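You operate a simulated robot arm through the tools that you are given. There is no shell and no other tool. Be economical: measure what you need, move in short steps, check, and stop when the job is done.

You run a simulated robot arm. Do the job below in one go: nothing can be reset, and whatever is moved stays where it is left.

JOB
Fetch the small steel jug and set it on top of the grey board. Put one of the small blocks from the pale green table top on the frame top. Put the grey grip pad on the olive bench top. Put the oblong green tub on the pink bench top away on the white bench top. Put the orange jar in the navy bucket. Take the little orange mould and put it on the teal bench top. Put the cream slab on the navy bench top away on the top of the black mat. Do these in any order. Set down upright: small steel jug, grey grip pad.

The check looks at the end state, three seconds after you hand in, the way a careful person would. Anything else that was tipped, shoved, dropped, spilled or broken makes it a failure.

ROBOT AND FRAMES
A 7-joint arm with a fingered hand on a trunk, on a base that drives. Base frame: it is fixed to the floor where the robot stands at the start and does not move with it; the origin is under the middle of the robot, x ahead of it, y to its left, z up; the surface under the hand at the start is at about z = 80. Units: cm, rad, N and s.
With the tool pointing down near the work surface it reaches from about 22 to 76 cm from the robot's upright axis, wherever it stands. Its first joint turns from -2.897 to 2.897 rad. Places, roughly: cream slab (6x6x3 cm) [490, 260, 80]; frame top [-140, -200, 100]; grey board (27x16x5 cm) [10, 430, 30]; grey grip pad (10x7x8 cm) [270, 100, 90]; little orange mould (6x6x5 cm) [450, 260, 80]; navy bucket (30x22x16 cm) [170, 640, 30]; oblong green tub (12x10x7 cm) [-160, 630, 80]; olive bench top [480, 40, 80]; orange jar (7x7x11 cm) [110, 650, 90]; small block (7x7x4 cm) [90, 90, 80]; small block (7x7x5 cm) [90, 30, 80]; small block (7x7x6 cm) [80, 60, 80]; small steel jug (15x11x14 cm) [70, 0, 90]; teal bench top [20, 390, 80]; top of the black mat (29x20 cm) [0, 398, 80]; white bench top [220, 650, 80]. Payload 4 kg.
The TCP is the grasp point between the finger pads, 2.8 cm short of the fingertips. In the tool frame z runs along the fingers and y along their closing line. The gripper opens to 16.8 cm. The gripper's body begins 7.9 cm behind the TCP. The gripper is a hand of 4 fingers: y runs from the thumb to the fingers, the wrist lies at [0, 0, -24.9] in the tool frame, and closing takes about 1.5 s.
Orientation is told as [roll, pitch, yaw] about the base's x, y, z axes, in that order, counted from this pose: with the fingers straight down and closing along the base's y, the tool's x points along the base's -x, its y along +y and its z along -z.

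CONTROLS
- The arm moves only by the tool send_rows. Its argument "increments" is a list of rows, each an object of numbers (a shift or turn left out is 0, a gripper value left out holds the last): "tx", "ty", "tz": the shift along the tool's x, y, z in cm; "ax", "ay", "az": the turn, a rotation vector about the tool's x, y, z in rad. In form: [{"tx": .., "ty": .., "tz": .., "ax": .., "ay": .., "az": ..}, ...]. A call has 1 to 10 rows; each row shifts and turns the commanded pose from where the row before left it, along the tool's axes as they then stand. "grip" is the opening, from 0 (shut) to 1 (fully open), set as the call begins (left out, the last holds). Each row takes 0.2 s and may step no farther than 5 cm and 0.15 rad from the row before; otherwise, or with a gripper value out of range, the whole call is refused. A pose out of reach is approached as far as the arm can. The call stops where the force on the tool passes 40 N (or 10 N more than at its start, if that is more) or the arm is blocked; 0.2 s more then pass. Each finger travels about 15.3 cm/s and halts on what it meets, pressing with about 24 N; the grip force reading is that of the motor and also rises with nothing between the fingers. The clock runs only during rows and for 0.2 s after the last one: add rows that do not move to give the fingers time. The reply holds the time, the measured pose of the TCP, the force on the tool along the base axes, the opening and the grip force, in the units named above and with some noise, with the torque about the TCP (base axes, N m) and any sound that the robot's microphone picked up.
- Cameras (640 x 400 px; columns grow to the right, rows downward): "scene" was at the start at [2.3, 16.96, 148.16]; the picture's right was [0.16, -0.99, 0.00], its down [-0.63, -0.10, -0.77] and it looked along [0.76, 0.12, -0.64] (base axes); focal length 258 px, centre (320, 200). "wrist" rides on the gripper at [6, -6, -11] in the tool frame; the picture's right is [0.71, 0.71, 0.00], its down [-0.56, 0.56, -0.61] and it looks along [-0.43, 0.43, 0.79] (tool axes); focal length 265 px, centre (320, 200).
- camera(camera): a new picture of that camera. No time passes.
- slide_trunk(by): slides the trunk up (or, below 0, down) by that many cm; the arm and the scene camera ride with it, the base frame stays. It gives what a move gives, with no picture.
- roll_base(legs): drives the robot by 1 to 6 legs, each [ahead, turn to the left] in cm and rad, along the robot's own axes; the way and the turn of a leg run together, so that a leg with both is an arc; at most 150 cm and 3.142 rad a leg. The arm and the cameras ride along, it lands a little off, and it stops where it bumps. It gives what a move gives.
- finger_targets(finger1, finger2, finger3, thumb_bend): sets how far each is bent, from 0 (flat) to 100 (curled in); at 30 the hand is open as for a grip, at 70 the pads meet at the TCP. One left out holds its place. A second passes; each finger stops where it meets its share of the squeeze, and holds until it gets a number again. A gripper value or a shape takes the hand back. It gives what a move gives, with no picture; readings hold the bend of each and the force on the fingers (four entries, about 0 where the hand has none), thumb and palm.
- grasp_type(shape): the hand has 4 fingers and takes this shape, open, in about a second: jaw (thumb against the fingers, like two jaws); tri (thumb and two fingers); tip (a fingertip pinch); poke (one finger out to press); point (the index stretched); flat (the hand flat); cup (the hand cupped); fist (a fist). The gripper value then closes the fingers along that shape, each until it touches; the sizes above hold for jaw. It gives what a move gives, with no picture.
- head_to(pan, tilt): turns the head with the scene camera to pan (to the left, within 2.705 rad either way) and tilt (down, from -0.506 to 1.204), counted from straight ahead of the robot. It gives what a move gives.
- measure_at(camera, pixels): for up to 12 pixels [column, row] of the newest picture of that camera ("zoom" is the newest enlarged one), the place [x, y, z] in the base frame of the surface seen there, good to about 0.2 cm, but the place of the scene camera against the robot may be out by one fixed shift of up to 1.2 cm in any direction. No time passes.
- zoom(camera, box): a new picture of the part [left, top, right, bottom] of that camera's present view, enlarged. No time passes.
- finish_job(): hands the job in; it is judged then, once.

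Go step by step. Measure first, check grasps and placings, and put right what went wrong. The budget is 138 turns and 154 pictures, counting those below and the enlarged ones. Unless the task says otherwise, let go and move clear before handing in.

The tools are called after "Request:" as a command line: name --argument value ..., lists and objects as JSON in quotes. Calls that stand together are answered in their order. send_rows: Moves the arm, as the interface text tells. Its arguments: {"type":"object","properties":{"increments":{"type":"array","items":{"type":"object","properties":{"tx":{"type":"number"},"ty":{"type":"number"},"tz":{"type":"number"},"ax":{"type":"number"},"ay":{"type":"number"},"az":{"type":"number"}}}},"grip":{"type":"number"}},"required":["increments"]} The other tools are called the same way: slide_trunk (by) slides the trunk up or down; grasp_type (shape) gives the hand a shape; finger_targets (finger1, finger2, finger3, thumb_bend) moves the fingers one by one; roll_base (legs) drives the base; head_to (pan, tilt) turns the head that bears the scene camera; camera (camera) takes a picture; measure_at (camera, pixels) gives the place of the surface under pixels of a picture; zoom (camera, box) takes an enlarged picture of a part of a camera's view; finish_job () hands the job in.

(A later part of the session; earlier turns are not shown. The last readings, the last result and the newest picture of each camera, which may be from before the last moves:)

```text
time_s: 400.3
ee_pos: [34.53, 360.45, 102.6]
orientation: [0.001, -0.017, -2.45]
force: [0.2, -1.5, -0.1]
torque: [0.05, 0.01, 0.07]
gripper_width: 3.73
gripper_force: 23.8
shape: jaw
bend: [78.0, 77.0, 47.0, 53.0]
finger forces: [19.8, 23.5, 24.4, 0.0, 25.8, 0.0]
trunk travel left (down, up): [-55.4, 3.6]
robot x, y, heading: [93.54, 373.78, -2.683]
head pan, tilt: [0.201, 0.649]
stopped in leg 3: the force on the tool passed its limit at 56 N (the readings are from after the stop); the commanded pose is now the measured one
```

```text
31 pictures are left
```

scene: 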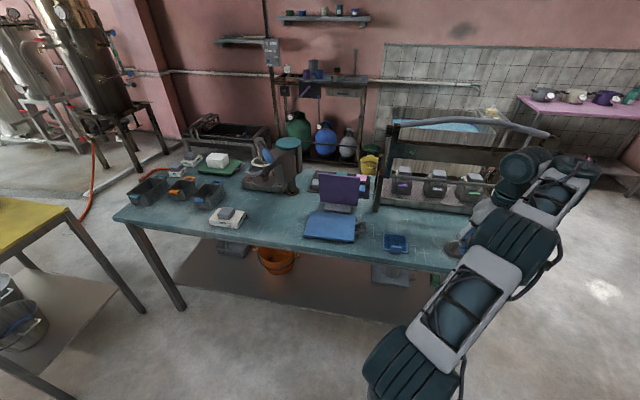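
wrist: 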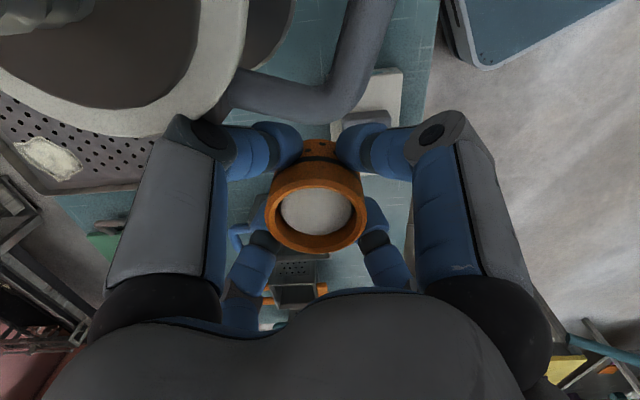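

The hand bumped something, probably the press's lever beside it at (300,90). I'll turn back a bit and look.

Request:
roll_base --legs '[[0, 0.2]]'

Request:
camera --camera "scene"

Request:
zoom --camera "scene" --box '[250, 60, 640, 300]'

```text
time_s: 401.4
ee_pos: [38.32, 348.91, 102.6]
orientation: [0.002, -0.016, -2.252]
force: [0.1, 0.6, -0.5]
torque: [0.03, 0.03, -0.02]
gripper_width: 3.77
gripper_force: 24.4
shape: jaw
bend: [78.0, 77.0, 48.0, 53.0]
finger forces: [19.5, 23.3, 24.2, 0.1, 24.6, 0.0]
trunk travel left (down, up): [-55.4, 3.6]
robot x, y, heading: [93.59, 374.14, -2.483]
head pan, tilt: [0.201, 0.649]
```

```text
30 pictures are left
```

scene: 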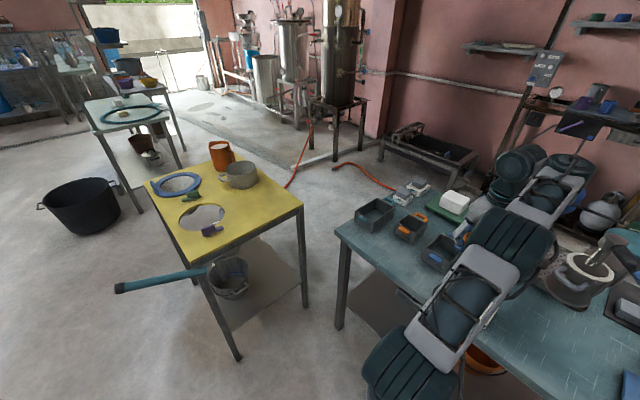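

```text
1.64 times, centred on (445, 180) of scene
```

zoom: 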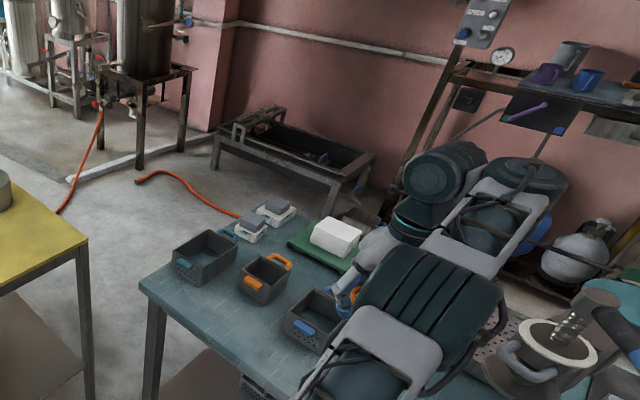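

The press at (590,270) still stands. I'll retract the hand 18 cm before finishing the turn, then extend over the free patch.

Request:
send_rows --increments '[{"tx": 4.5}, {"tx": 4.5}, {"tx": 4.5}, {"tx": 4.5}, {}]'

Request:
roll_base --legs '[[0, -0.659]]'

Request:
camera --camera "scene"

```text
time_s: 402.6
ee_pos: [49.63, 362.86, 102.25]
orientation: [0.001, -0.015, -2.25]
force: [-0.3, 0.1, -0.5]
torque: [-0.01, -0.03, -0.01]
gripper_width: 3.73
gripper_force: 24.2
shape: jaw
bend: [78.0, 77.0, 48.0, 53.0]
finger forces: [19.2, 23.4, 24.3, 0.0, 24.5, 0.0]
trunk travel left (down, up): [-55.4, 3.6]
robot x, y, heading: [93.6, 374.44, -2.49]
head pan, tilt: [0.201, 0.649]
```

```text
time_s: 404.8
ee_pos: [52.16, 392.32, 102.29]
orientation: [0.002, -0.016, -2.912]
force: [-0.4, -0.1, -1.0]
torque: [0.02, 0.0, 0.01]
gripper_width: 3.74
gripper_force: 23.4
shape: jaw
bend: [78.0, 77.0, 48.0, 53.0]
finger forces: [19.1, 22.8, 24.0, 0.1, 24.4, 0.0]
trunk travel left (down, up): [-55.4, 3.6]
robot x, y, heading: [93.77, 373.75, 3.135]
head pan, tilt: [0.201, 0.649]
```

```text
28 pictures are left
```

scene: 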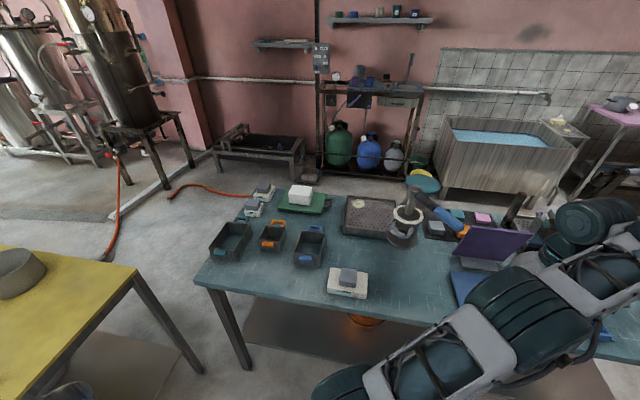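

Zooming on the press to see whether the bump changed it.

Request:
zoom --camera "scene" --box '[320, 150, 560, 310]'

Request:
measure_at --camera "scene" --pixels '[[425, 183], [405, 240], [440, 215], [425, 200], [408, 215], [365, 225], [345, 235], [360, 280], [385, 270], [420, 265], [350, 300], [462, 228]]'

```text
2.50 times, centred on (440, 230) of scene
```

zoom: 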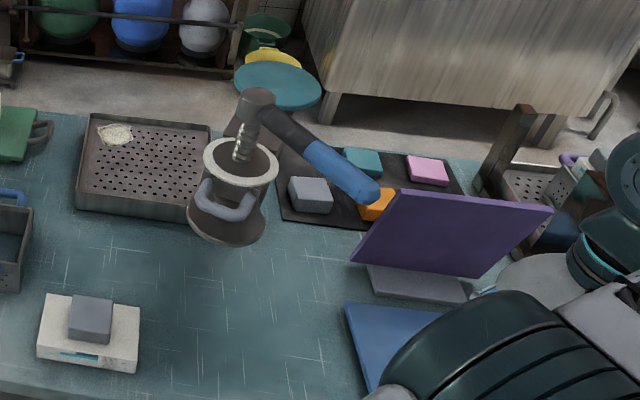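

```text
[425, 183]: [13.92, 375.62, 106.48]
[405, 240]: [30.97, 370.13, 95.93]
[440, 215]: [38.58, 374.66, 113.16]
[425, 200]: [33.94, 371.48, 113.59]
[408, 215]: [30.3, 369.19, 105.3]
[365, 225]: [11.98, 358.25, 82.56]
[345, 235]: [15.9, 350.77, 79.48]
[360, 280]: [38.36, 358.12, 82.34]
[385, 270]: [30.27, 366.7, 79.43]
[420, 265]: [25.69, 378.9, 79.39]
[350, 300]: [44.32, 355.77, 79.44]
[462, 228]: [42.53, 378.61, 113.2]
```

The patch lies under the press's cup and lever (at (30,370), z 96–113), which look unchanged. I'll use the other free patch near (37,437), driving along the bench to y≈420.

Request:
roll_base --legs '[[0, -1.571], [46, 0], [0, 1.571]]'

Request:
camera --camera "scene"

Request:
camera --camera "wrist"

```text
time_s: 415.3
ee_pos: [52.5, 436.81, 102.35]
orientation: [0.001, -0.016, -2.897]
force: [0.2, -0.5, -0.9]
torque: [-0.01, -0.01, -0.03]
gripper_width: 3.74
gripper_force: 24.7
shape: jaw
bend: [78.0, 77.0, 48.0, 53.0]
finger forces: [19.0, 21.0, 23.3, 0.1, 24.6, 0.0]
trunk travel left (down, up): [-55.4, 3.6]
robot x, y, heading: [94.35, 419.5, -3.129]
head pan, tilt: [0.201, 0.649]
```

```text
26 pictures are left
```

scene: 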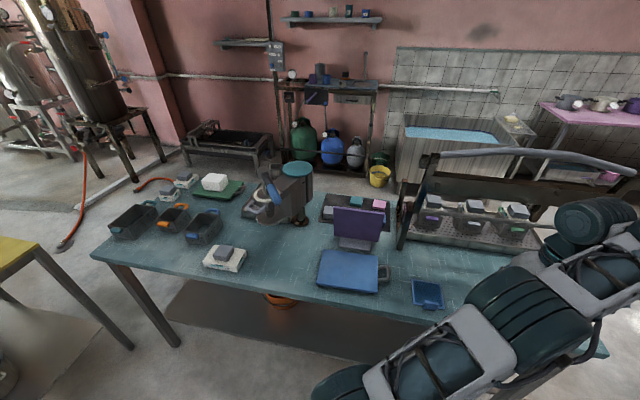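

```text
25 pictures are left
```

wrist: 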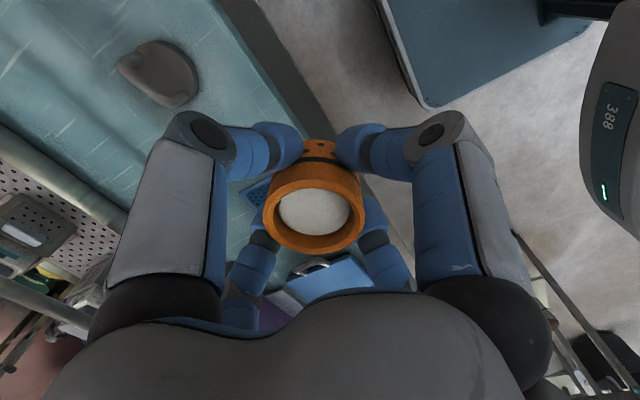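

Measuring the free teal area, the dark disc (165,72), the blue tray (258,190) and the rig's edge in the wrist view.

Request:
measure_at --camera "wrist" --pixels '[[190, 80], [160, 105], [130, 60], [256, 185], [250, 200], [215, 100], [240, 60], [100, 205], [60, 165], [230, 200], [120, 130], [170, 45]]'

```text
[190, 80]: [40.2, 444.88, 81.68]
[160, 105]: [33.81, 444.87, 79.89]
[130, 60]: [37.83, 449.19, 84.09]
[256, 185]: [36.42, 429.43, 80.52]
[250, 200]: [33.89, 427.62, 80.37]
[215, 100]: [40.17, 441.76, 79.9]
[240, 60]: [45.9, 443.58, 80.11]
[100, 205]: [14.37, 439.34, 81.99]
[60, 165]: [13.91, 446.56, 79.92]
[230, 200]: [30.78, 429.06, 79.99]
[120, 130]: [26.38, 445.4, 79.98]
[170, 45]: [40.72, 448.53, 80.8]
```

I'll set it at (32.5,437.2): move over it and lower to just above the top.

Request:
send_rows --increments '[{"tx": -4.8, "ty": -1.3}, {"tx": -4.8, "ty": -1.3}, {"tx": -4.8, "ty": -1.3}, {"tx": -4.8, "ty": -1.3}, {"tz": 4.5}, {"tz": 4.5}, {"tz": 4.5}, {"tz": 4}, {}]'

Request:
camera --camera "wrist"

```text
time_s: 417.3
ee_pos: [32.36, 437.22, 84.96]
orientation: [0.001, -0.015, -2.895]
force: [-0.2, 0.2, -0.4]
torque: [0.02, -0.01, -0.03]
gripper_width: 3.75
gripper_force: 23.9
shape: jaw
bend: [78.0, 77.0, 47.0, 53.0]
finger forces: [18.1, 22.5, 25.5, 0.0, 22.7, 0.1]
trunk travel left (down, up): [-55.4, 3.6]
robot x, y, heading: [94.5, 419.28, -3.127]
head pan, tilt: [0.201, 0.649]
```

```text
24 pictures are left
```

wrist: 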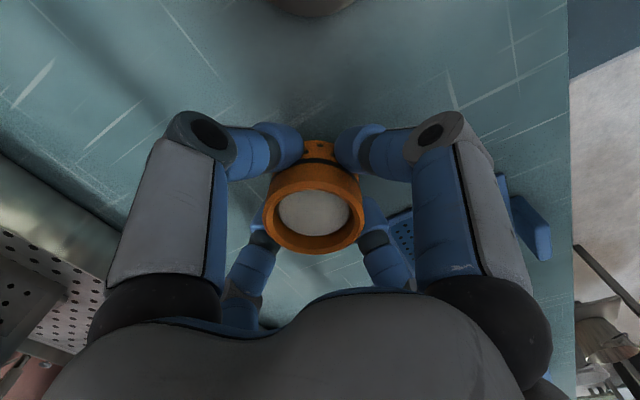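

Clear all around. Lowering in small steps to contact.

Request:
send_rows --increments '[{"tz": 0.8}, {}]'

Request:
send_rows --increments '[{"tz": 0.35}, {}]'

Request:
send_rows --increments '[{"tz": 0.25}, {}]'

```text
time_s: 417.9
ee_pos: [32.43, 437.12, 84.24]
orientation: [0.0, -0.015, -2.898]
force: [-0.1, 0.2, -0.2]
torque: [0.01, -0.02, 0.04]
gripper_width: 3.73
gripper_force: 23.8
shape: jaw
bend: [78.0, 77.0, 47.0, 53.0]
finger forces: [18.0, 22.4, 25.7, 0.0, 22.6, 0.0]
trunk travel left (down, up): [-55.4, 3.6]
robot x, y, heading: [93.89, 419.55, -3.135]
head pan, tilt: [0.201, 0.649]
```

```text
time_s: 418.5
ee_pos: [32.44, 437.19, 83.85]
orientation: [0.003, -0.016, -2.898]
force: [0.1, 0.0, 0.0]
torque: [0.01, 0.0, 0.01]
gripper_width: 3.75
gripper_force: 23.9
shape: jaw
bend: [78.0, 77.0, 47.0, 53.0]
finger forces: [18.0, 22.7, 25.6, 0.0, 22.6, 0.0]
trunk travel left (down, up): [-55.4, 3.6]
robot x, y, heading: [94.3, 419.05, -3.132]
head pan, tilt: [0.201, 0.649]
```

```text
time_s: 419.1
ee_pos: [32.4, 437.16, 83.63]
orientation: [0.002, -0.016, -2.896]
force: [0.0, -0.2, -0.8]
torque: [0.03, -0.02, -0.01]
gripper_width: 3.76
gripper_force: 23.8
shape: jaw
bend: [78.0, 77.0, 47.0, 53.0]
finger forces: [18.0, 22.7, 25.7, 0.1, 22.6, 0.1]
trunk travel left (down, up): [-55.4, 3.6]
robot x, y, heading: [94.49, 419.71, -3.127]
head pan, tilt: [0.201, 0.649]
```

Request:
send_rows --increments '[{"tz": 0.25}, {}]'

Request:
send_rows --increments '[{"tz": 0.2}, {}]'

Request:
send_rows --increments '[{}, {}, {}, {}, {}]' --grip 0.5

Request:
send_rows --increments '[{"tz": -3}, {"tz": -4}, {"tz": -4}, {"tz": -4}, {"tz": -4}, {"tx": 4.5}, {"tx": 4.5}, {"tx": 4.5}, {"tx": 4.5}, {}]'

Request:
camera --camera "wrist"

```text
time_s: 419.7
ee_pos: [32.37, 437.15, 83.47]
orientation: [0.001, -0.016, -2.898]
force: [0.6, 0.2, 0.1]
torque: [-0.05, 0.05, 0.0]
gripper_width: 3.74
gripper_force: 23.8
shape: jaw
bend: [78.0, 77.0, 47.0, 53.0]
finger forces: [17.9, 23.1, 25.9, 0.0, 22.7, 0.0]
trunk travel left (down, up): [-55.4, 3.6]
robot x, y, heading: [94.2, 418.78, -3.132]
head pan, tilt: [0.201, 0.649]
```

```text
time_s: 420.3
ee_pos: [32.41, 437.19, 83.34]
orientation: [0.002, -0.015, -2.897]
force: [-0.4, -0.5, 9.2]
torque: [-0.11, 0.32, 0.0]
gripper_width: 3.77
gripper_force: 23.8
shape: jaw
bend: [78.0, 77.0, 47.0, 53.0]
finger forces: [18.1, 24.2, 27.4, 0.1, 23.4, 0.1]
trunk travel left (down, up): [-55.4, 3.6]
robot x, y, heading: [93.96, 419.16, -3.129]
head pan, tilt: [0.201, 0.649]
```

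```text
time_s: 421.5
ee_pos: [32.43, 437.19, 83.23]
orientation: [0.002, -0.013, -2.898]
force: [0.1, 0.1, -0.7]
torque: [0.0, 0.01, 0.0]
gripper_width: 8.34
gripper_force: 0.0
shape: jaw
bend: [34.0, 34.0, 34.0, 34.0]
finger forces: [0.0, 0.0, 0.0, 0.0, 0.1, 0.0]
trunk travel left (down, up): [-55.4, 3.6]
robot x, y, heading: [94.5, 418.9, -3.133]
head pan, tilt: [0.201, 0.649]
```

```text
time_s: 423.7
ee_pos: [50.18, 441.83, 102.03]
orientation: [0.001, -0.016, -2.894]
force: [-0.1, 1.2, 0.6]
torque: [0.03, 0.05, 0.02]
gripper_width: 8.36
gripper_force: 0.1
shape: jaw
bend: [34.0, 34.0, 34.0, 34.0]
finger forces: [0.0, 0.1, 0.0, 0.1, 0.0, 0.1]
trunk travel left (down, up): [-55.4, 3.6]
robot x, y, heading: [94.32, 419.02, -3.131]
head pan, tilt: [0.201, 0.649]
```

```text
23 pictures are left
```

wrist: 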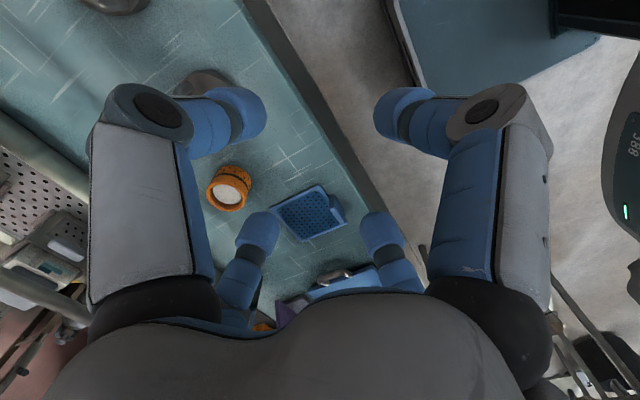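

The mould stands on the teal bench. Next the cream slab: driving back round to (437,309).

Request:
roll_base --legs '[[0, -2.677], [121.5, 0], [121.5, 0], [0, -1.525], [125, 0], [129, 0]]'

Request:
send_rows --increments '[{"az": 0.126}, {"az": 0.126}, {"az": 0.126}, {"az": 0.126}, {"az": 0.126}, {"az": 0.126}, {}]' --grip 0.65

```text
time_s: 457.7
ee_pos: [440.01, 258.56, 102.09]
orientation: [0.002, -0.016, -0.824]
force: [0.7, 0.2, 0.1]
torque: [0.01, 0.0, -0.02]
gripper_width: 8.35
gripper_force: 0.1
shape: jaw
bend: [34.0, 34.0, 34.0, 34.0]
finger forces: [0.0, 0.0, 0.0, 0.0, 0.0, 0.0]
trunk travel left (down, up): [-55.4, 3.6]
robot x, y, heading: [438.4, 308.24, -1.057]
head pan, tilt: [0.201, 0.649]
```

```text
time_s: 459.3
ee_pos: [439.96, 258.61, 101.85]
orientation: [0.012, -0.011, -1.582]
force: [0.0, -0.2, 0.4]
torque: [-0.02, 0.03, 0.0]
gripper_width: 10.84
gripper_force: 0.2
shape: jaw
bend: [28.0, 28.0, 28.0, 27.0]
finger forces: [0.0, 0.0, 0.1, 0.1, 0.0, 0.0]
trunk travel left (down, up): [-55.4, 3.6]
robot x, y, heading: [438.63, 308.29, -1.052]
head pan, tilt: [0.201, 0.649]
```

Now moving the hand across to above the slab at (486,255.5).

Request:
send_rows --increments '[{"ty": 4.9, "tx": -0.3}, {"ty": 4.9, "tx": -0.3}, {"ty": 4.9, "tx": -0.3}, {"ty": 4.9, "tx": -0.3}, {"ty": 4.9, "tx": -0.3}, {"ty": 4.9, "tx": -0.3}, {"ty": 4.9, "tx": -0.3}, {"ty": 4.9, "tx": -0.3}, {"ty": 4.9, "tx": -0.3}, {}]'

Request:
camera --camera "wrist"

```text
time_s: 461.5
ee_pos: [483.94, 255.36, 102.35]
orientation: [0.012, -0.011, -1.582]
force: [0.3, -0.4, 0.6]
torque: [0.01, 0.01, 0.01]
gripper_width: 10.85
gripper_force: 0.0
shape: jaw
bend: [28.0, 27.0, 28.0, 27.0]
finger forces: [0.0, 0.1, 0.0, 0.0, 0.0, 0.1]
trunk travel left (down, up): [-55.4, 3.6]
robot x, y, heading: [438.02, 308.2, -1.058]
head pan, tilt: [0.201, 0.649]
```

```text
22 pictures are left
```

wrist: 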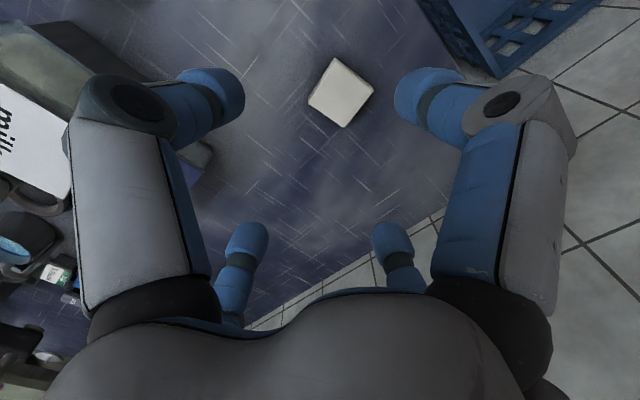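

Request:
measure_at --camera "wrist" --pixels '[[341, 90], [336, 62], [313, 98], [345, 122], [370, 92], [325, 80], [330, 110]]'

```text
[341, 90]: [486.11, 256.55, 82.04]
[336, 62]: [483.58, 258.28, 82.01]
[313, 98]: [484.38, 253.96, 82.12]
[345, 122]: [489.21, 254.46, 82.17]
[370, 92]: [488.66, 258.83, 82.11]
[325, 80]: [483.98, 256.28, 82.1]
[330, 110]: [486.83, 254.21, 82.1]
```

The slab centre is (486.4,256.4), top z 82.1. Moving over, lowering to z 83.1 and closing.

Request:
send_rows --increments '[{"ty": 2.45, "tx": 1.05, "az": -0.08}, {"tz": 4.5}, {"tz": 4.5}, {"tz": 4.5}, {"tz": 4.5}, {"tz": 1.2}, {}]'

Request:
send_rows --increments '[{}, {}, {}, {}, {}, {}, {}]' --grip 0.15

Request:
send_rows --increments '[{"tz": -2}, {"tz": -4}, {"tz": -4}, {"tz": -4}, {"tz": -4.5}, {}]'

Request:
camera --camera "wrist"

```text
time_s: 463.1
ee_pos: [486.5, 256.18, 83.3]
orientation: [0.013, -0.009, -1.501]
force: [-0.7, 0.0, 0.0]
torque: [-0.03, -0.01, 0.01]
gripper_width: 10.87
gripper_force: 0.1
shape: jaw
bend: [28.0, 27.0, 28.0, 27.0]
finger forces: [0.0, 0.1, 0.0, 0.0, 0.0, 0.1]
trunk travel left (down, up): [-55.4, 3.6]
robot x, y, heading: [438.31, 307.83, -1.056]
head pan, tilt: [0.201, 0.649]
```

```text
time_s: 464.7
ee_pos: [486.59, 256.4, 83.29]
orientation: [0.012, -0.008, -1.501]
force: [0.0, 0.5, -0.1]
torque: [0.0, -0.02, -0.04]
gripper_width: 5.01
gripper_force: 24.0
shape: jaw
bend: [79.0, 79.0, 79.0, 46.0]
finger forces: [21.4, 21.7, 21.7, 0.0, 21.7, 0.1]
trunk travel left (down, up): [-55.4, 3.6]
robot x, y, heading: [438.52, 307.8, -1.059]
head pan, tilt: [0.201, 0.649]
```

```text
time_s: 466.1
ee_pos: [486.48, 256.44, 101.93]
orientation: [0.009, -0.009, -1.501]
force: [0.0, -0.3, -1.9]
torque: [-0.05, 0.01, -0.02]
gripper_width: 5.0
gripper_force: 23.7
shape: jaw
bend: [79.0, 79.0, 79.0, 46.0]
finger forces: [21.4, 21.7, 21.8, 0.0, 21.6, 0.1]
trunk travel left (down, up): [-55.4, 3.6]
robot x, y, heading: [438.64, 308.23, -1.062]
head pan, tilt: [0.201, 0.649]
```

```text
21 pictures are left
```

wrist: 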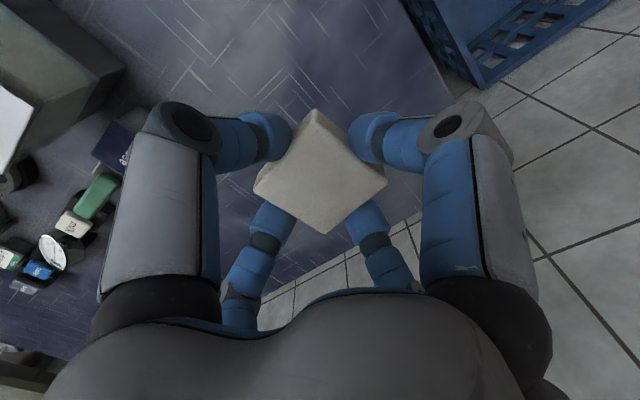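

The slab is held squarely. Retracting and carrying it round the north end of the teal bench to its -x side near (-72,392).

Request:
send_rows --increments '[{"tx": 3.27, "ty": -2.6}, {"tx": 3.27, "ty": -2.6}, {"tx": 3.27, "ty": -2.6}, {"tx": 3.27, "ty": -2.6}, {"tx": 3.27, "ty": -2.6}, {"tx": 3.27, "ty": -2.6}, {}]'

Request:
roll_base --legs '[[0, -3.129], [124.5, 0], [124.5, 0], [0, 1.113], [125, 0], [125, 0]]'

Request:
roll_base --legs '[[125, 0], [0, 1.397], [108, 0], [0, 1.681]]'

Request:
head_to --pan 0.0 --tilt 0.75

Request:
camera --camera "scene"

```text
time_s: 467.7
ee_pos: [469.45, 274.9, 101.44]
orientation: [0.01, -0.01, -1.501]
force: [0.0, 1.0, 0.3]
torque: [-0.02, -0.02, -0.03]
gripper_width: 4.98
gripper_force: 23.9
shape: jaw
bend: [79.0, 79.0, 79.0, 46.0]
finger forces: [21.3, 21.8, 21.8, 0.0, 21.2, 0.0]
trunk travel left (down, up): [-55.4, 3.6]
robot x, y, heading: [438.36, 308.27, -1.055]
head pan, tilt: [0.201, 0.649]
```

```text
time_s: 501.7
ee_pos: [18.05, 481.19, 101.33]
orientation: [0.01, -0.011, 2.808]
force: [-0.3, 0.2, -0.7]
torque: [0.04, 0.03, 0.0]
gripper_width: 4.94
gripper_force: 24.4
shape: jaw
bend: [79.0, 79.0, 79.0, 47.0]
finger forces: [20.8, 21.6, 21.7, 0.0, 20.7, 0.1]
trunk travel left (down, up): [-55.4, 3.6]
robot x, y, heading: [60.61, 496.45, -3.036]
head pan, tilt: [0.201, 0.649]
```

```text
time_s: 503.8
ee_pos: [1.88, 477.94, 101.24]
orientation: [0.012, -0.01, 2.851]
force: [0.4, -0.9, -0.5]
torque: [0.0, 0.04, 0.02]
gripper_width: 4.91
gripper_force: 24.0
shape: jaw
bend: [79.0, 79.0, 79.0, 47.0]
finger forces: [20.8, 21.9, 21.8, 0.1, 20.7, 0.0]
trunk travel left (down, up): [-55.4, 3.6]
robot x, y, heading: [43.74, 495.39, -2.989]
head pan, tilt: [0.201, 0.649]
stopped in leg 1: the robot was blocked; the commanded pose is now the measured one
```

```text
time_s: 504.5
ee_pos: [1.94, 477.98, 101.32]
orientation: [0.012, -0.009, 2.848]
force: [0.5, 0.7, 0.3]
torque: [0.03, -0.01, -0.03]
gripper_width: 4.92
gripper_force: 23.9
shape: jaw
bend: [79.0, 79.0, 79.0, 47.0]
finger forces: [20.8, 21.8, 21.7, 0.0, 20.8, 0.1]
trunk travel left (down, up): [-55.4, 3.6]
robot x, y, heading: [43.91, 495.23, -2.987]
head pan, tilt: [0.0, 0.75]
```

```text
20 pictures are left
```

scene: 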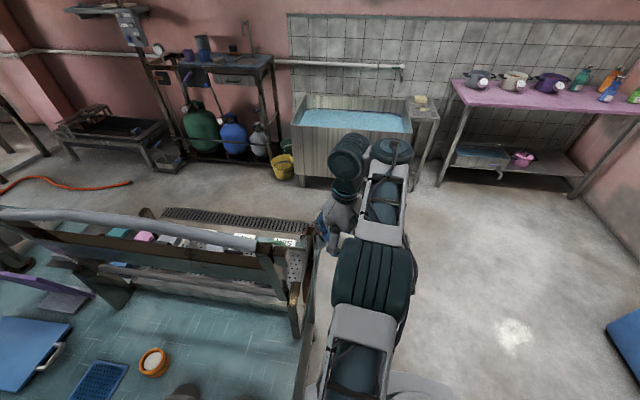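

My base touched the bench's corner leg; the bench's things still stand (mould at (155,362)). I'll reverse 10 cm and go round wider.

Request:
roll_base --legs '[[-10, 0], [0, -0.41], [117, 0], [0, 1.725], [67, 0], [67, 0]]'

Request:
roll_base --legs '[[0, 1.66]]'

Request:
camera --camera "scene"

```text
time_s: 523.2
ee_pos: [-70.34, 348.21, 101.39]
orientation: [0.013, -0.01, -2.135]
force: [0.3, 0.6, -0.8]
torque: [-0.02, 0.01, 0.04]
gripper_width: 4.89
gripper_force: 23.8
shape: jaw
bend: [79.0, 79.0, 79.0, 47.0]
finger forces: [20.4, 21.8, 21.8, 0.1, 20.3, 0.1]
trunk travel left (down, up): [-55.4, 3.6]
robot x, y, heading: [-75.95, 392.93, -1.694]
head pan, tilt: [0.0, 0.75]
```

```text
time_s: 527.6
ee_pos: [-31.06, 402.19, 101.28]
orientation: [0.014, -0.009, -0.493]
force: [1.0, 0.0, -0.5]
torque: [-0.02, -0.01, -0.04]
gripper_width: 4.91
gripper_force: 23.4
shape: jaw
bend: [79.0, 79.0, 79.0, 47.0]
finger forces: [20.2, 21.7, 21.7, 0.1, 20.3, 0.0]
trunk travel left (down, up): [-55.4, 3.6]
robot x, y, heading: [-75.84, 393.57, -0.047]
head pan, tilt: [0.0, 0.75]
```

```text
19 pictures are left
```

scene: 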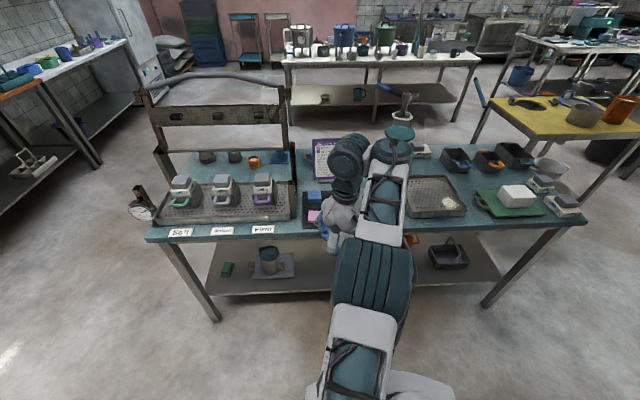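

All as before, jug still standing. The mat is hidden behind the arm, so I'll use the wrist camera.

Request:
send_rows --increments '[{"az": -0.123}, {"az": -0.123}, {"az": -0.123}, {"az": -0.123}, {}]'

Request:
camera --camera "wrist"

```text
time_s: 528.8
ee_pos: [-31.1, 402.06, 101.29]
orientation: [0.007, -0.013, 0.003]
force: [-0.5, -0.3, -0.1]
torque: [0.01, 0.0, -0.02]
gripper_width: 4.89
gripper_force: 23.8
shape: jaw
bend: [79.0, 79.0, 79.0, 47.0]
finger forces: [20.1, 21.7, 21.7, 0.0, 20.1, 0.0]
trunk travel left (down, up): [-55.4, 3.6]
robot x, y, heading: [-75.71, 393.38, -0.052]
head pan, tilt: [0.0, 0.75]
```

```text
18 pictures are left
```

wrist: 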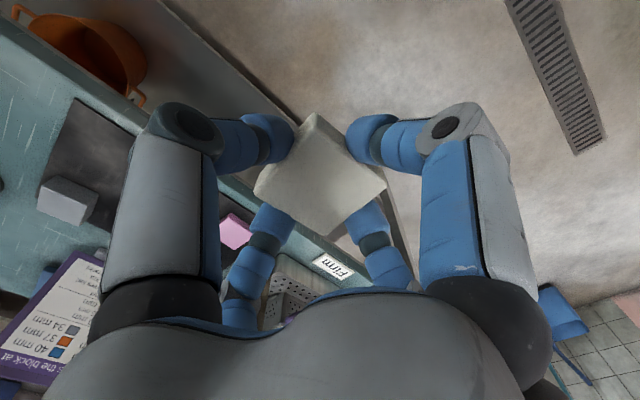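

Measuring the visible mat corner (75,100), the free dark area (105,150), the grey block and pink block.

Request:
measure_at --camera "wrist" --pixels '[[75, 102], [105, 150], [130, 130], [95, 125], [60, 185], [92, 200], [120, 180], [235, 230], [225, 215], [140, 112], [110, 105], [85, 165]]'

```text
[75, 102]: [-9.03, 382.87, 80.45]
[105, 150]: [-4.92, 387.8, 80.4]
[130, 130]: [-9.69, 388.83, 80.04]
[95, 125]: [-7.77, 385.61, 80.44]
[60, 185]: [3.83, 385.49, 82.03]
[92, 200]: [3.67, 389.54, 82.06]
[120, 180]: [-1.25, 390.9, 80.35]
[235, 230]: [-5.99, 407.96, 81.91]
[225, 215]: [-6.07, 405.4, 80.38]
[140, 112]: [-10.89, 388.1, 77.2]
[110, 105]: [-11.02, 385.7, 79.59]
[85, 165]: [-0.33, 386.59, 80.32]
```

The free corner of the mat is about x -9..0, y 382.5..391, top z 80.4. I'll drive 12 cm closer and bring the slab over (-5,386.8).

Request:
roll_base --legs '[[12, 0]]'

Request:
send_rows --increments '[{"ty": -4.8}, {"ty": -4.8}, {"ty": -4.8}, {"tx": -4.7}, {"tx": -4.7}, {"tx": -4.6}, {"tz": 4.5}, {"tz": 4.5}, {"tz": 4.5}, {}]'

Request:
camera --camera "wrist"

```text
time_s: 530.0
ee_pos: [-19.09, 401.73, 101.3]
orientation: [0.008, -0.011, -0.001]
force: [0.0, -0.5, -0.6]
torque: [0.01, 0.02, -0.01]
gripper_width: 4.93
gripper_force: 23.8
shape: jaw
bend: [79.0, 79.0, 79.0, 47.0]
finger forces: [20.2, 21.7, 21.6, 0.1, 20.1, 0.0]
trunk travel left (down, up): [-55.4, 3.6]
robot x, y, heading: [-64.24, 392.83, -0.047]
head pan, tilt: [0.0, 0.75]
```

```text
time_s: 532.2
ee_pos: [-4.99, 387.27, 87.97]
orientation: [0.007, -0.012, 0.0]
force: [0.3, 0.2, -0.2]
torque: [0.01, -0.03, 0.02]
gripper_width: 4.9
gripper_force: 23.8
shape: jaw
bend: [79.0, 79.0, 79.0, 47.0]
finger forces: [20.3, 21.6, 21.7, 0.1, 20.4, 0.0]
trunk travel left (down, up): [-55.4, 3.6]
robot x, y, heading: [-63.67, 392.63, -0.047]
head pan, tilt: [0.0, 0.75]
```

```text
17 pictures are left
```

wrist: 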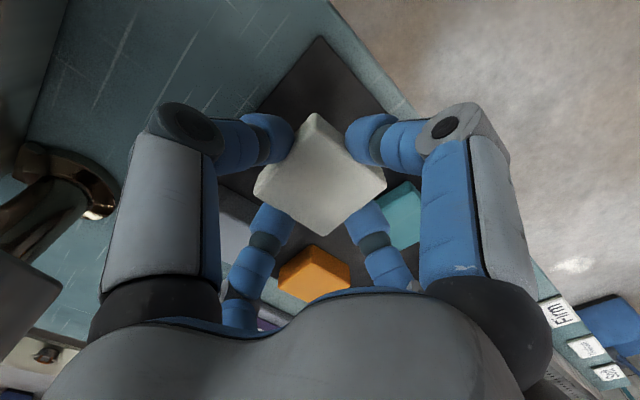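

The mat corner shows at (320,45) beyond the slab, with blocks around but clear. Lowering to contact in steps.

Request:
measure_at --camera "wrist" --pixels '[[385, 240], [403, 190], [280, 275], [230, 235], [320, 45], [385, 105]]'

Request:
send_rows --increments '[{"tz": 2}, {"tz": 1.7}, {}]'

Request:
send_rows --increments '[{"tz": 0.3}, {}]'

Request:
send_rows --increments '[{"tz": 0.25}, {}]'

```text
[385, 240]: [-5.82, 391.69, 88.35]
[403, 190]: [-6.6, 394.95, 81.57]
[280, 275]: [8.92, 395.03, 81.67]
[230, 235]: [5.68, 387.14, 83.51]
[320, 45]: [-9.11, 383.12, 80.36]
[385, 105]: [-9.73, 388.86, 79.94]
```

```text
time_s: 533.0
ee_pos: [-4.97, 387.39, 84.22]
orientation: [0.009, -0.013, 0.001]
force: [0.1, 0.1, -1.1]
torque: [0.01, 0.0, -0.01]
gripper_width: 4.89
gripper_force: 24.1
shape: jaw
bend: [79.0, 79.0, 79.0, 47.0]
finger forces: [20.3, 21.7, 21.6, 0.0, 20.4, 0.1]
trunk travel left (down, up): [-55.4, 3.6]
robot x, y, heading: [-64.16, 392.75, -0.047]
head pan, tilt: [0.0, 0.75]
```

```text
time_s: 533.6
ee_pos: [-4.86, 387.44, 83.87]
orientation: [0.007, -0.012, 0.0]
force: [0.1, -0.5, -0.8]
torque: [0.02, -0.02, -0.01]
gripper_width: 4.92
gripper_force: 24.0
shape: jaw
bend: [79.0, 79.0, 79.0, 47.0]
finger forces: [20.3, 21.6, 21.6, 0.1, 20.5, 0.0]
trunk travel left (down, up): [-55.4, 3.6]
robot x, y, heading: [-63.6, 392.86, -0.045]
head pan, tilt: [0.0, 0.75]
```

```text
time_s: 534.2
ee_pos: [-4.81, 387.34, 83.68]
orientation: [0.007, -0.014, -0.001]
force: [0.2, 0.3, -1.2]
torque: [0.01, 0.0, -0.02]
gripper_width: 4.88
gripper_force: 23.9
shape: jaw
bend: [79.0, 79.0, 79.0, 47.0]
finger forces: [20.3, 21.6, 21.6, 0.1, 20.5, 0.1]
trunk travel left (down, up): [-55.4, 3.6]
robot x, y, heading: [-64.08, 392.94, -0.044]
head pan, tilt: [0.0, 0.75]
```

Request:
send_rows --increments '[{"tz": 0.2}, {}]'

Request:
send_rows --increments '[{"tz": 0.2}, {}]'

Request:
send_rows --increments '[{}, {}, {}, {}]' --grip 0.4

Request:
send_rows --increments '[{"tz": -2}, {"tz": -4}, {"tz": -4}, {"tz": -4}, {"tz": -4}, {"tx": 4.5}, {"tx": 4.5}, {"tx": 4.5}, {"tx": 4.5}, {}]'

Request:
camera --camera "scene"

Request:
zoom --camera "scene" --box '[280, 130, 480, 270]'

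```text
time_s: 534.8
ee_pos: [-4.82, 387.32, 83.65]
orientation: [0.007, -0.015, -0.002]
force: [0.5, 0.0, 8.6]
torque: [0.11, -0.06, 0.0]
gripper_width: 4.91
gripper_force: 24.0
shape: jaw
bend: [79.0, 79.0, 79.0, 47.0]
finger forces: [21.4, 23.5, 22.7, 0.0, 21.0, 0.0]
trunk travel left (down, up): [-55.4, 3.6]
robot x, y, heading: [-63.68, 392.94, -0.047]
head pan, tilt: [0.0, 0.75]
```

```text
time_s: 535.4
ee_pos: [-4.88, 387.37, 83.53]
orientation: [0.008, -0.016, 0.0]
force: [3.0, -0.8, 22.3]
torque: [0.11, -0.11, 0.02]
gripper_width: 4.93
gripper_force: 24.1
shape: jaw
bend: [79.0, 79.0, 79.0, 47.0]
finger forces: [23.4, 25.8, 25.2, 0.0, 23.3, 0.0]
trunk travel left (down, up): [-55.4, 3.6]
robot x, y, heading: [-63.78, 392.84, -0.045]
head pan, tilt: [0.0, 0.75]
```

```text
time_s: 536.4
ee_pos: [-4.89, 387.38, 83.25]
orientation: [0.008, -0.01, 0.0]
force: [-0.5, 2.5, 8.0]
torque: [-0.06, 0.12, -0.02]
gripper_width: 6.44
gripper_force: 0.1
shape: jaw
bend: [80.0, 80.0, 79.0, 41.0]
finger forces: [2.6, 0.9, 0.5, 0.1, 3.9, 0.1]
trunk travel left (down, up): [-55.4, 3.6]
robot x, y, heading: [-63.65, 393.05, -0.047]
head pan, tilt: [0.0, 0.75]
```

```text
time_s: 538.6
ee_pos: [-21.6, 387.04, 101.97]
orientation: [0.009, -0.008, 0.001]
force: [-0.8, -0.5, -0.4]
torque: [-0.02, 0.0, 0.0]
gripper_width: 6.72
gripper_force: 0.1
shape: jaw
bend: [79.0, 79.0, 79.0, 40.0]
finger forces: [0.0, 0.0, 0.0, 0.1, 0.1, 0.0]
out of reach, approached as far as the arm can: row 9
trunk travel left (down, up): [-55.4, 3.6]
robot x, y, heading: [-63.54, 392.75, -0.05]
head pan, tilt: [0.0, 0.75]
```

```text
16 pictures are left
```

scene: 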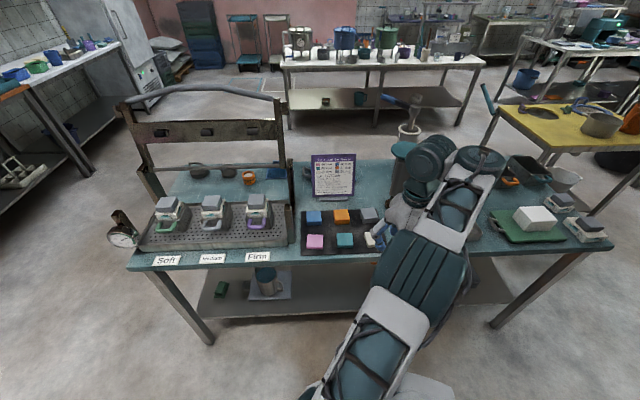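

```text
2.86 times, centred on (380, 200) of scene
```

zoom: 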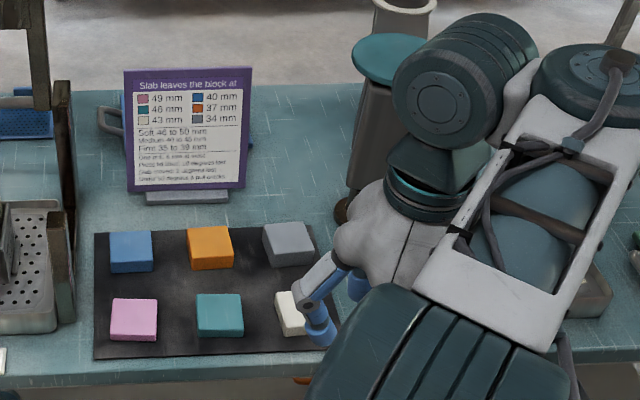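

The slab sits on the mat's free corner. Last: the grip pad. I'll drive back by the north lane toward the corridor at x≈372.

Request:
roll_base --legs '[[-10, 0], [0, 1.676], [120, 0], [0, -1.456], [142, 0]]'

Request:
roll_base --legs '[[0, -0.2], [124, 0], [124, 0]]'

```text
time_s: 559.7
ee_pos: [99.51, 542.19, 101.96]
orientation: [0.01, -0.009, 0.232]
force: [-1.2, 1.2, 0.0]
torque: [-0.01, 0.03, 0.03]
gripper_width: 6.69
gripper_force: 0.0
shape: jaw
bend: [79.0, 79.0, 79.0, 40.0]
finger forces: [0.0, 0.0, 0.1, 0.0, 0.1, 0.0]
trunk travel left (down, up): [-55.4, 3.6]
robot x, y, heading: [57.05, 538.01, 0.186]
head pan, tilt: [0.0, 0.75]
```

```text
time_s: 572.5
ee_pos: [347.03, 530.56, 101.99]
orientation: [0.008, -0.008, 0.035]
force: [-0.2, -0.5, -0.6]
torque: [-0.01, 0.01, 0.0]
gripper_width: 6.72
gripper_force: 0.0
shape: jaw
bend: [79.0, 79.0, 79.0, 40.0]
finger forces: [0.1, 0.0, 0.0, 0.1, 0.1, 0.0]
trunk travel left (down, up): [-55.4, 3.6]
robot x, y, heading: [304.65, 534.71, -0.014]
head pan, tilt: [0.0, 0.75]
```

On track at (305,535). Continuing down the corridor to about (372,170) and looking toward the pad.

Request:
roll_base --legs '[[0, -1.026], [133, 0], [0, -0.531], [120, 0], [120, 0]]'

Request:
head_to --pan -0.9 --tilt 0.55

Request:
camera --camera "scene"

```text
time_s: 594.6
ee_pos: [363.2, 136.75, 102.02]
orientation: [0.01, -0.008, -1.529]
force: [-0.3, 0.3, -1.6]
torque: [-0.01, -0.01, -0.03]
gripper_width: 6.71
gripper_force: 0.0
shape: jaw
bend: [79.0, 79.0, 79.0, 40.0]
finger forces: [0.1, 0.1, 0.0, 0.1, 0.1, 0.2]
trunk travel left (down, up): [-55.4, 3.6]
robot x, y, heading: [367.37, 179.31, -1.573]
head pan, tilt: [0.0, 0.75]
```

```text
time_s: 595.9
ee_pos: [363.09, 136.76, 101.93]
orientation: [0.009, -0.008, -1.529]
force: [-0.1, 0.4, 0.0]
torque: [-0.01, -0.04, 0.03]
gripper_width: 6.69
gripper_force: 0.2
shape: jaw
bend: [79.0, 79.0, 79.0, 40.0]
finger forces: [0.1, 0.1, 0.0, 0.1, 0.0, 0.0]
trunk travel left (down, up): [-55.4, 3.6]
robot x, y, heading: [367.07, 179.33, -1.572]
head pan, tilt: [-0.901, 0.55]
```

```text
14 pictures are left
```

scene: 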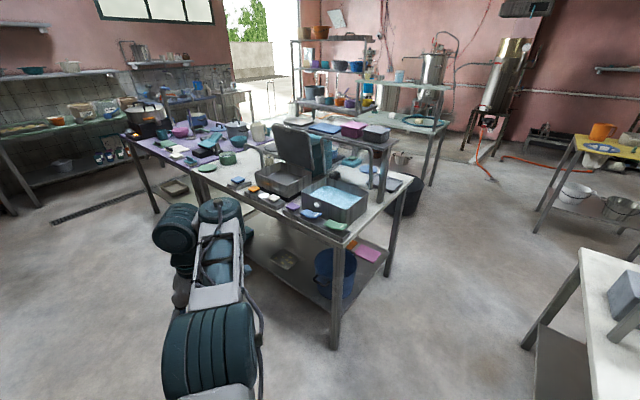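

Zooming on the bench to find the grey grip pad near (270,100).

Request:
zoom --camera "scene" --box '[210, 100, 420, 240]'

Request:
measure_at --camera "scene" --pixels '[[292, 145], [335, 200], [275, 178], [350, 250], [318, 145], [345, 130], [375, 133], [300, 160], [325, 165], [205, 178], [262, 165], [336, 345]]'

```text
2.86 times, centred on (315, 170) of scene
```

zoom: 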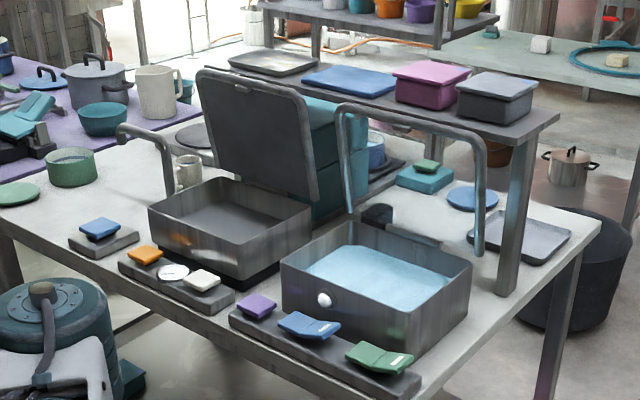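

```text
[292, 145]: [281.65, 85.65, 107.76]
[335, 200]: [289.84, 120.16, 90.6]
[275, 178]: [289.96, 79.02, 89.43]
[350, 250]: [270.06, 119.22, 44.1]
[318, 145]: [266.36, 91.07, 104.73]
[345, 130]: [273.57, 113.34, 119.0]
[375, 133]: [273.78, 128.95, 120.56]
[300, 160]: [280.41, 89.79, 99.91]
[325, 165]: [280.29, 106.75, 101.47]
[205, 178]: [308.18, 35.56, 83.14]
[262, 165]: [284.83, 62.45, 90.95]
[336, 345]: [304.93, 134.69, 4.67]
```

A dark grey object sits behind the water basin around zoom (380–440,215–240), i.e. px (336–357,175–184). Measuring and zooming.

Request:
zoom --camera "scene" --box '[315, 145, 395, 200]'

Request:
measure_at --camera "scene" --pixels '[[336, 174], [341, 178], [350, 181], [357, 184], [353, 161], [350, 167], [362, 178], [335, 155], [344, 150], [333, 180]]'

```text
7.27 times, centred on (355, 172) of scene
```

zoom: 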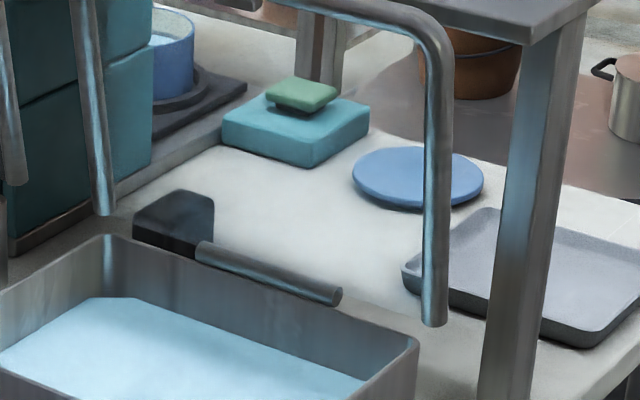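

```text
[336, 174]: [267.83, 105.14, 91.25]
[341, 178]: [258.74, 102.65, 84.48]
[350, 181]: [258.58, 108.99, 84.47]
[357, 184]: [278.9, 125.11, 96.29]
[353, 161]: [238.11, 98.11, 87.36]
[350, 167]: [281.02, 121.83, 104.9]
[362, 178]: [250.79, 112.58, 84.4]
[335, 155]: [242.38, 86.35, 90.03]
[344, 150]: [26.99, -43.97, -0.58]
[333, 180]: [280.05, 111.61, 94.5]
```

The grey block at px (334,174) ≈(268,105), top z≈92, fits the grip pad; it stands behind the basin between lid and tap arch. I'll measure the surroundings to choose the approach side.

Request:
measure_at --camera "scene" --pixels '[[331, 172], [339, 173], [334, 178], [339, 179], [381, 152], [330, 127], [398, 144], [386, 200], [372, 190], [345, 137], [328, 165], [366, 141]]'

Request:
measure_at --camera "scene" --pixels '[[290, 123], [318, 138], [322, 170], [410, 178], [398, 200], [365, 165], [383, 183], [335, 240], [300, 200], [348, 183], [420, 120], [405, 215]]'

```text
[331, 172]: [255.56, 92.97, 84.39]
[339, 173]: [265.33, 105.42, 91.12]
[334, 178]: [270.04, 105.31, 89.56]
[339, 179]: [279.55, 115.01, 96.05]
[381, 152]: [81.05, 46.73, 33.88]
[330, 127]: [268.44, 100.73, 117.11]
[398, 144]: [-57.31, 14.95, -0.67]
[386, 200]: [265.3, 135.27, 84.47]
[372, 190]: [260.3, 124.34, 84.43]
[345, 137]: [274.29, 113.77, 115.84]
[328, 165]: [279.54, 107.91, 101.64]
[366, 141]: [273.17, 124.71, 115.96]
```

```text
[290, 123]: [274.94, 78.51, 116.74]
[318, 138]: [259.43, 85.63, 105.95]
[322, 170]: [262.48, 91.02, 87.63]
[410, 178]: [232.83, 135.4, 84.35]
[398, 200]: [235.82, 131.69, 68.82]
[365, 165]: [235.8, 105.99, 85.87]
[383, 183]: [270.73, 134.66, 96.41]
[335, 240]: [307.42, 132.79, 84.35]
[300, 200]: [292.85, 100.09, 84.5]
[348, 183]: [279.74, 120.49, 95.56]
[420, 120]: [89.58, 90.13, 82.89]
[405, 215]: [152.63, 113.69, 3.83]
```

The pad stands under a raised shelf (front edge x≈274, z≈115), behind basin, lid and arch, so the +x side is barred. I'll go along the lane at y≈180 to view it from the other side.

Request:
roll_base --legs '[[0, -1.571], [75, 0], [75, 0]]'

Request:
head_to --pan 2.15 --tilt 0.65

Request:
camera --camera "scene"

Request:
zoom --camera "scene" --box '[220, 80, 460, 260]'

```text
time_s: 607.4
ee_pos: [174.52, 186.78, 101.91]
orientation: [0.008, -0.009, -3.116]
force: [-0.4, -0.5, -0.2]
torque: [-0.01, 0.01, -0.02]
gripper_width: 6.66
gripper_force: 0.0
shape: jaw
bend: [79.0, 79.0, 79.0, 40.0]
finger forces: [0.0, 0.0, 0.1, 0.0, 0.1, 0.0]
trunk travel left (down, up): [-55.4, 3.6]
robot x, y, heading: [217.29, 181.81, 3.12]
head pan, tilt: [-0.901, 0.55]
```

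```text
time_s: 610.1
ee_pos: [174.6, 186.77, 102.0]
orientation: [0.008, -0.008, -3.118]
force: [-0.2, -0.3, -0.4]
torque: [-0.02, 0.01, -0.05]
gripper_width: 6.72
gripper_force: 0.0
shape: jaw
bend: [79.0, 79.0, 79.0, 40.0]
finger forces: [0.0, 0.0, 0.1, 0.0, 0.0, 0.0]
trunk travel left (down, up): [-55.4, 3.6]
robot x, y, heading: [217.27, 181.66, 3.118]
head pan, tilt: [2.15, 0.649]
```

```text
11 pictures are left
```

scene: 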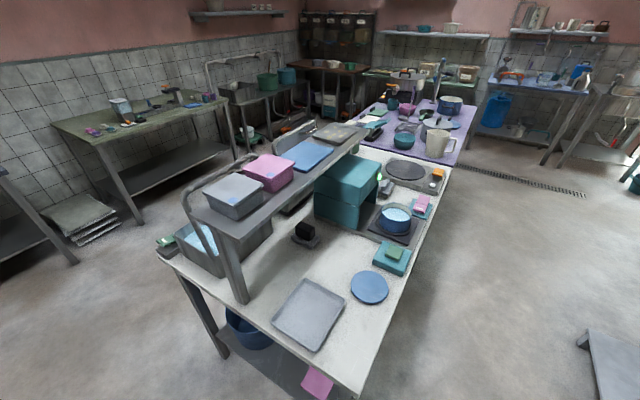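

```text
2.22 times, centred on (340, 170) of scene
```

zoom: 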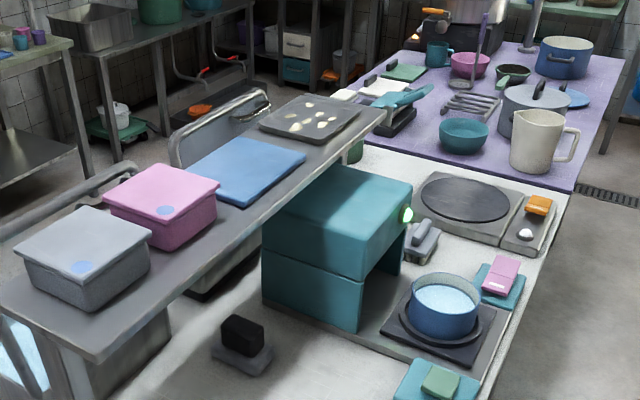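

From here the pad is plainly accessible: grey base with black grip at px (305,235), just outside the shelf. Measuring pad, shelf edge and neighbours.

Request:
zoom --camera "scene" --box '[270, 200, 350, 260]'

Request:
measure_at --camera "scene" --pixels '[[305, 228], [300, 226], [314, 229], [297, 237], [318, 240], [304, 248], [255, 222], [300, 190], [327, 228], [352, 225], [318, 280], [400, 290]]'

```text
6.67 times, centred on (310, 230) of scene
```

zoom: 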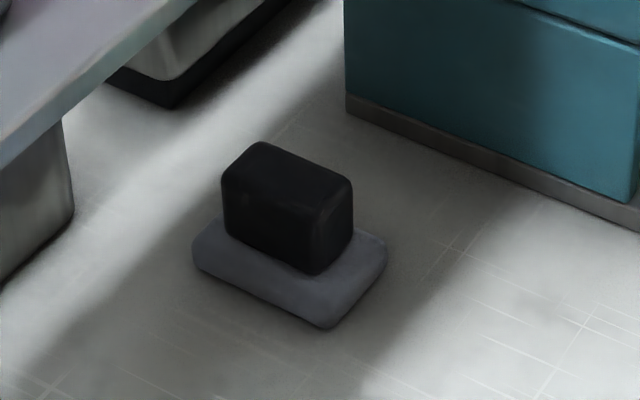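

```text
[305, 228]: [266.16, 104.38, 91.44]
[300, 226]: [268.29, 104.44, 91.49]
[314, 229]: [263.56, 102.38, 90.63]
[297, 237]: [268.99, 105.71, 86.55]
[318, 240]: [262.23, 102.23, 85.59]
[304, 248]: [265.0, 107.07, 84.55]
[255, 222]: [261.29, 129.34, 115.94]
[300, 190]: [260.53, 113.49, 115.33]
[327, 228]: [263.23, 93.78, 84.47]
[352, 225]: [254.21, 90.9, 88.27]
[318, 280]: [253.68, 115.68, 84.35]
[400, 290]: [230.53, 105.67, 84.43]
```

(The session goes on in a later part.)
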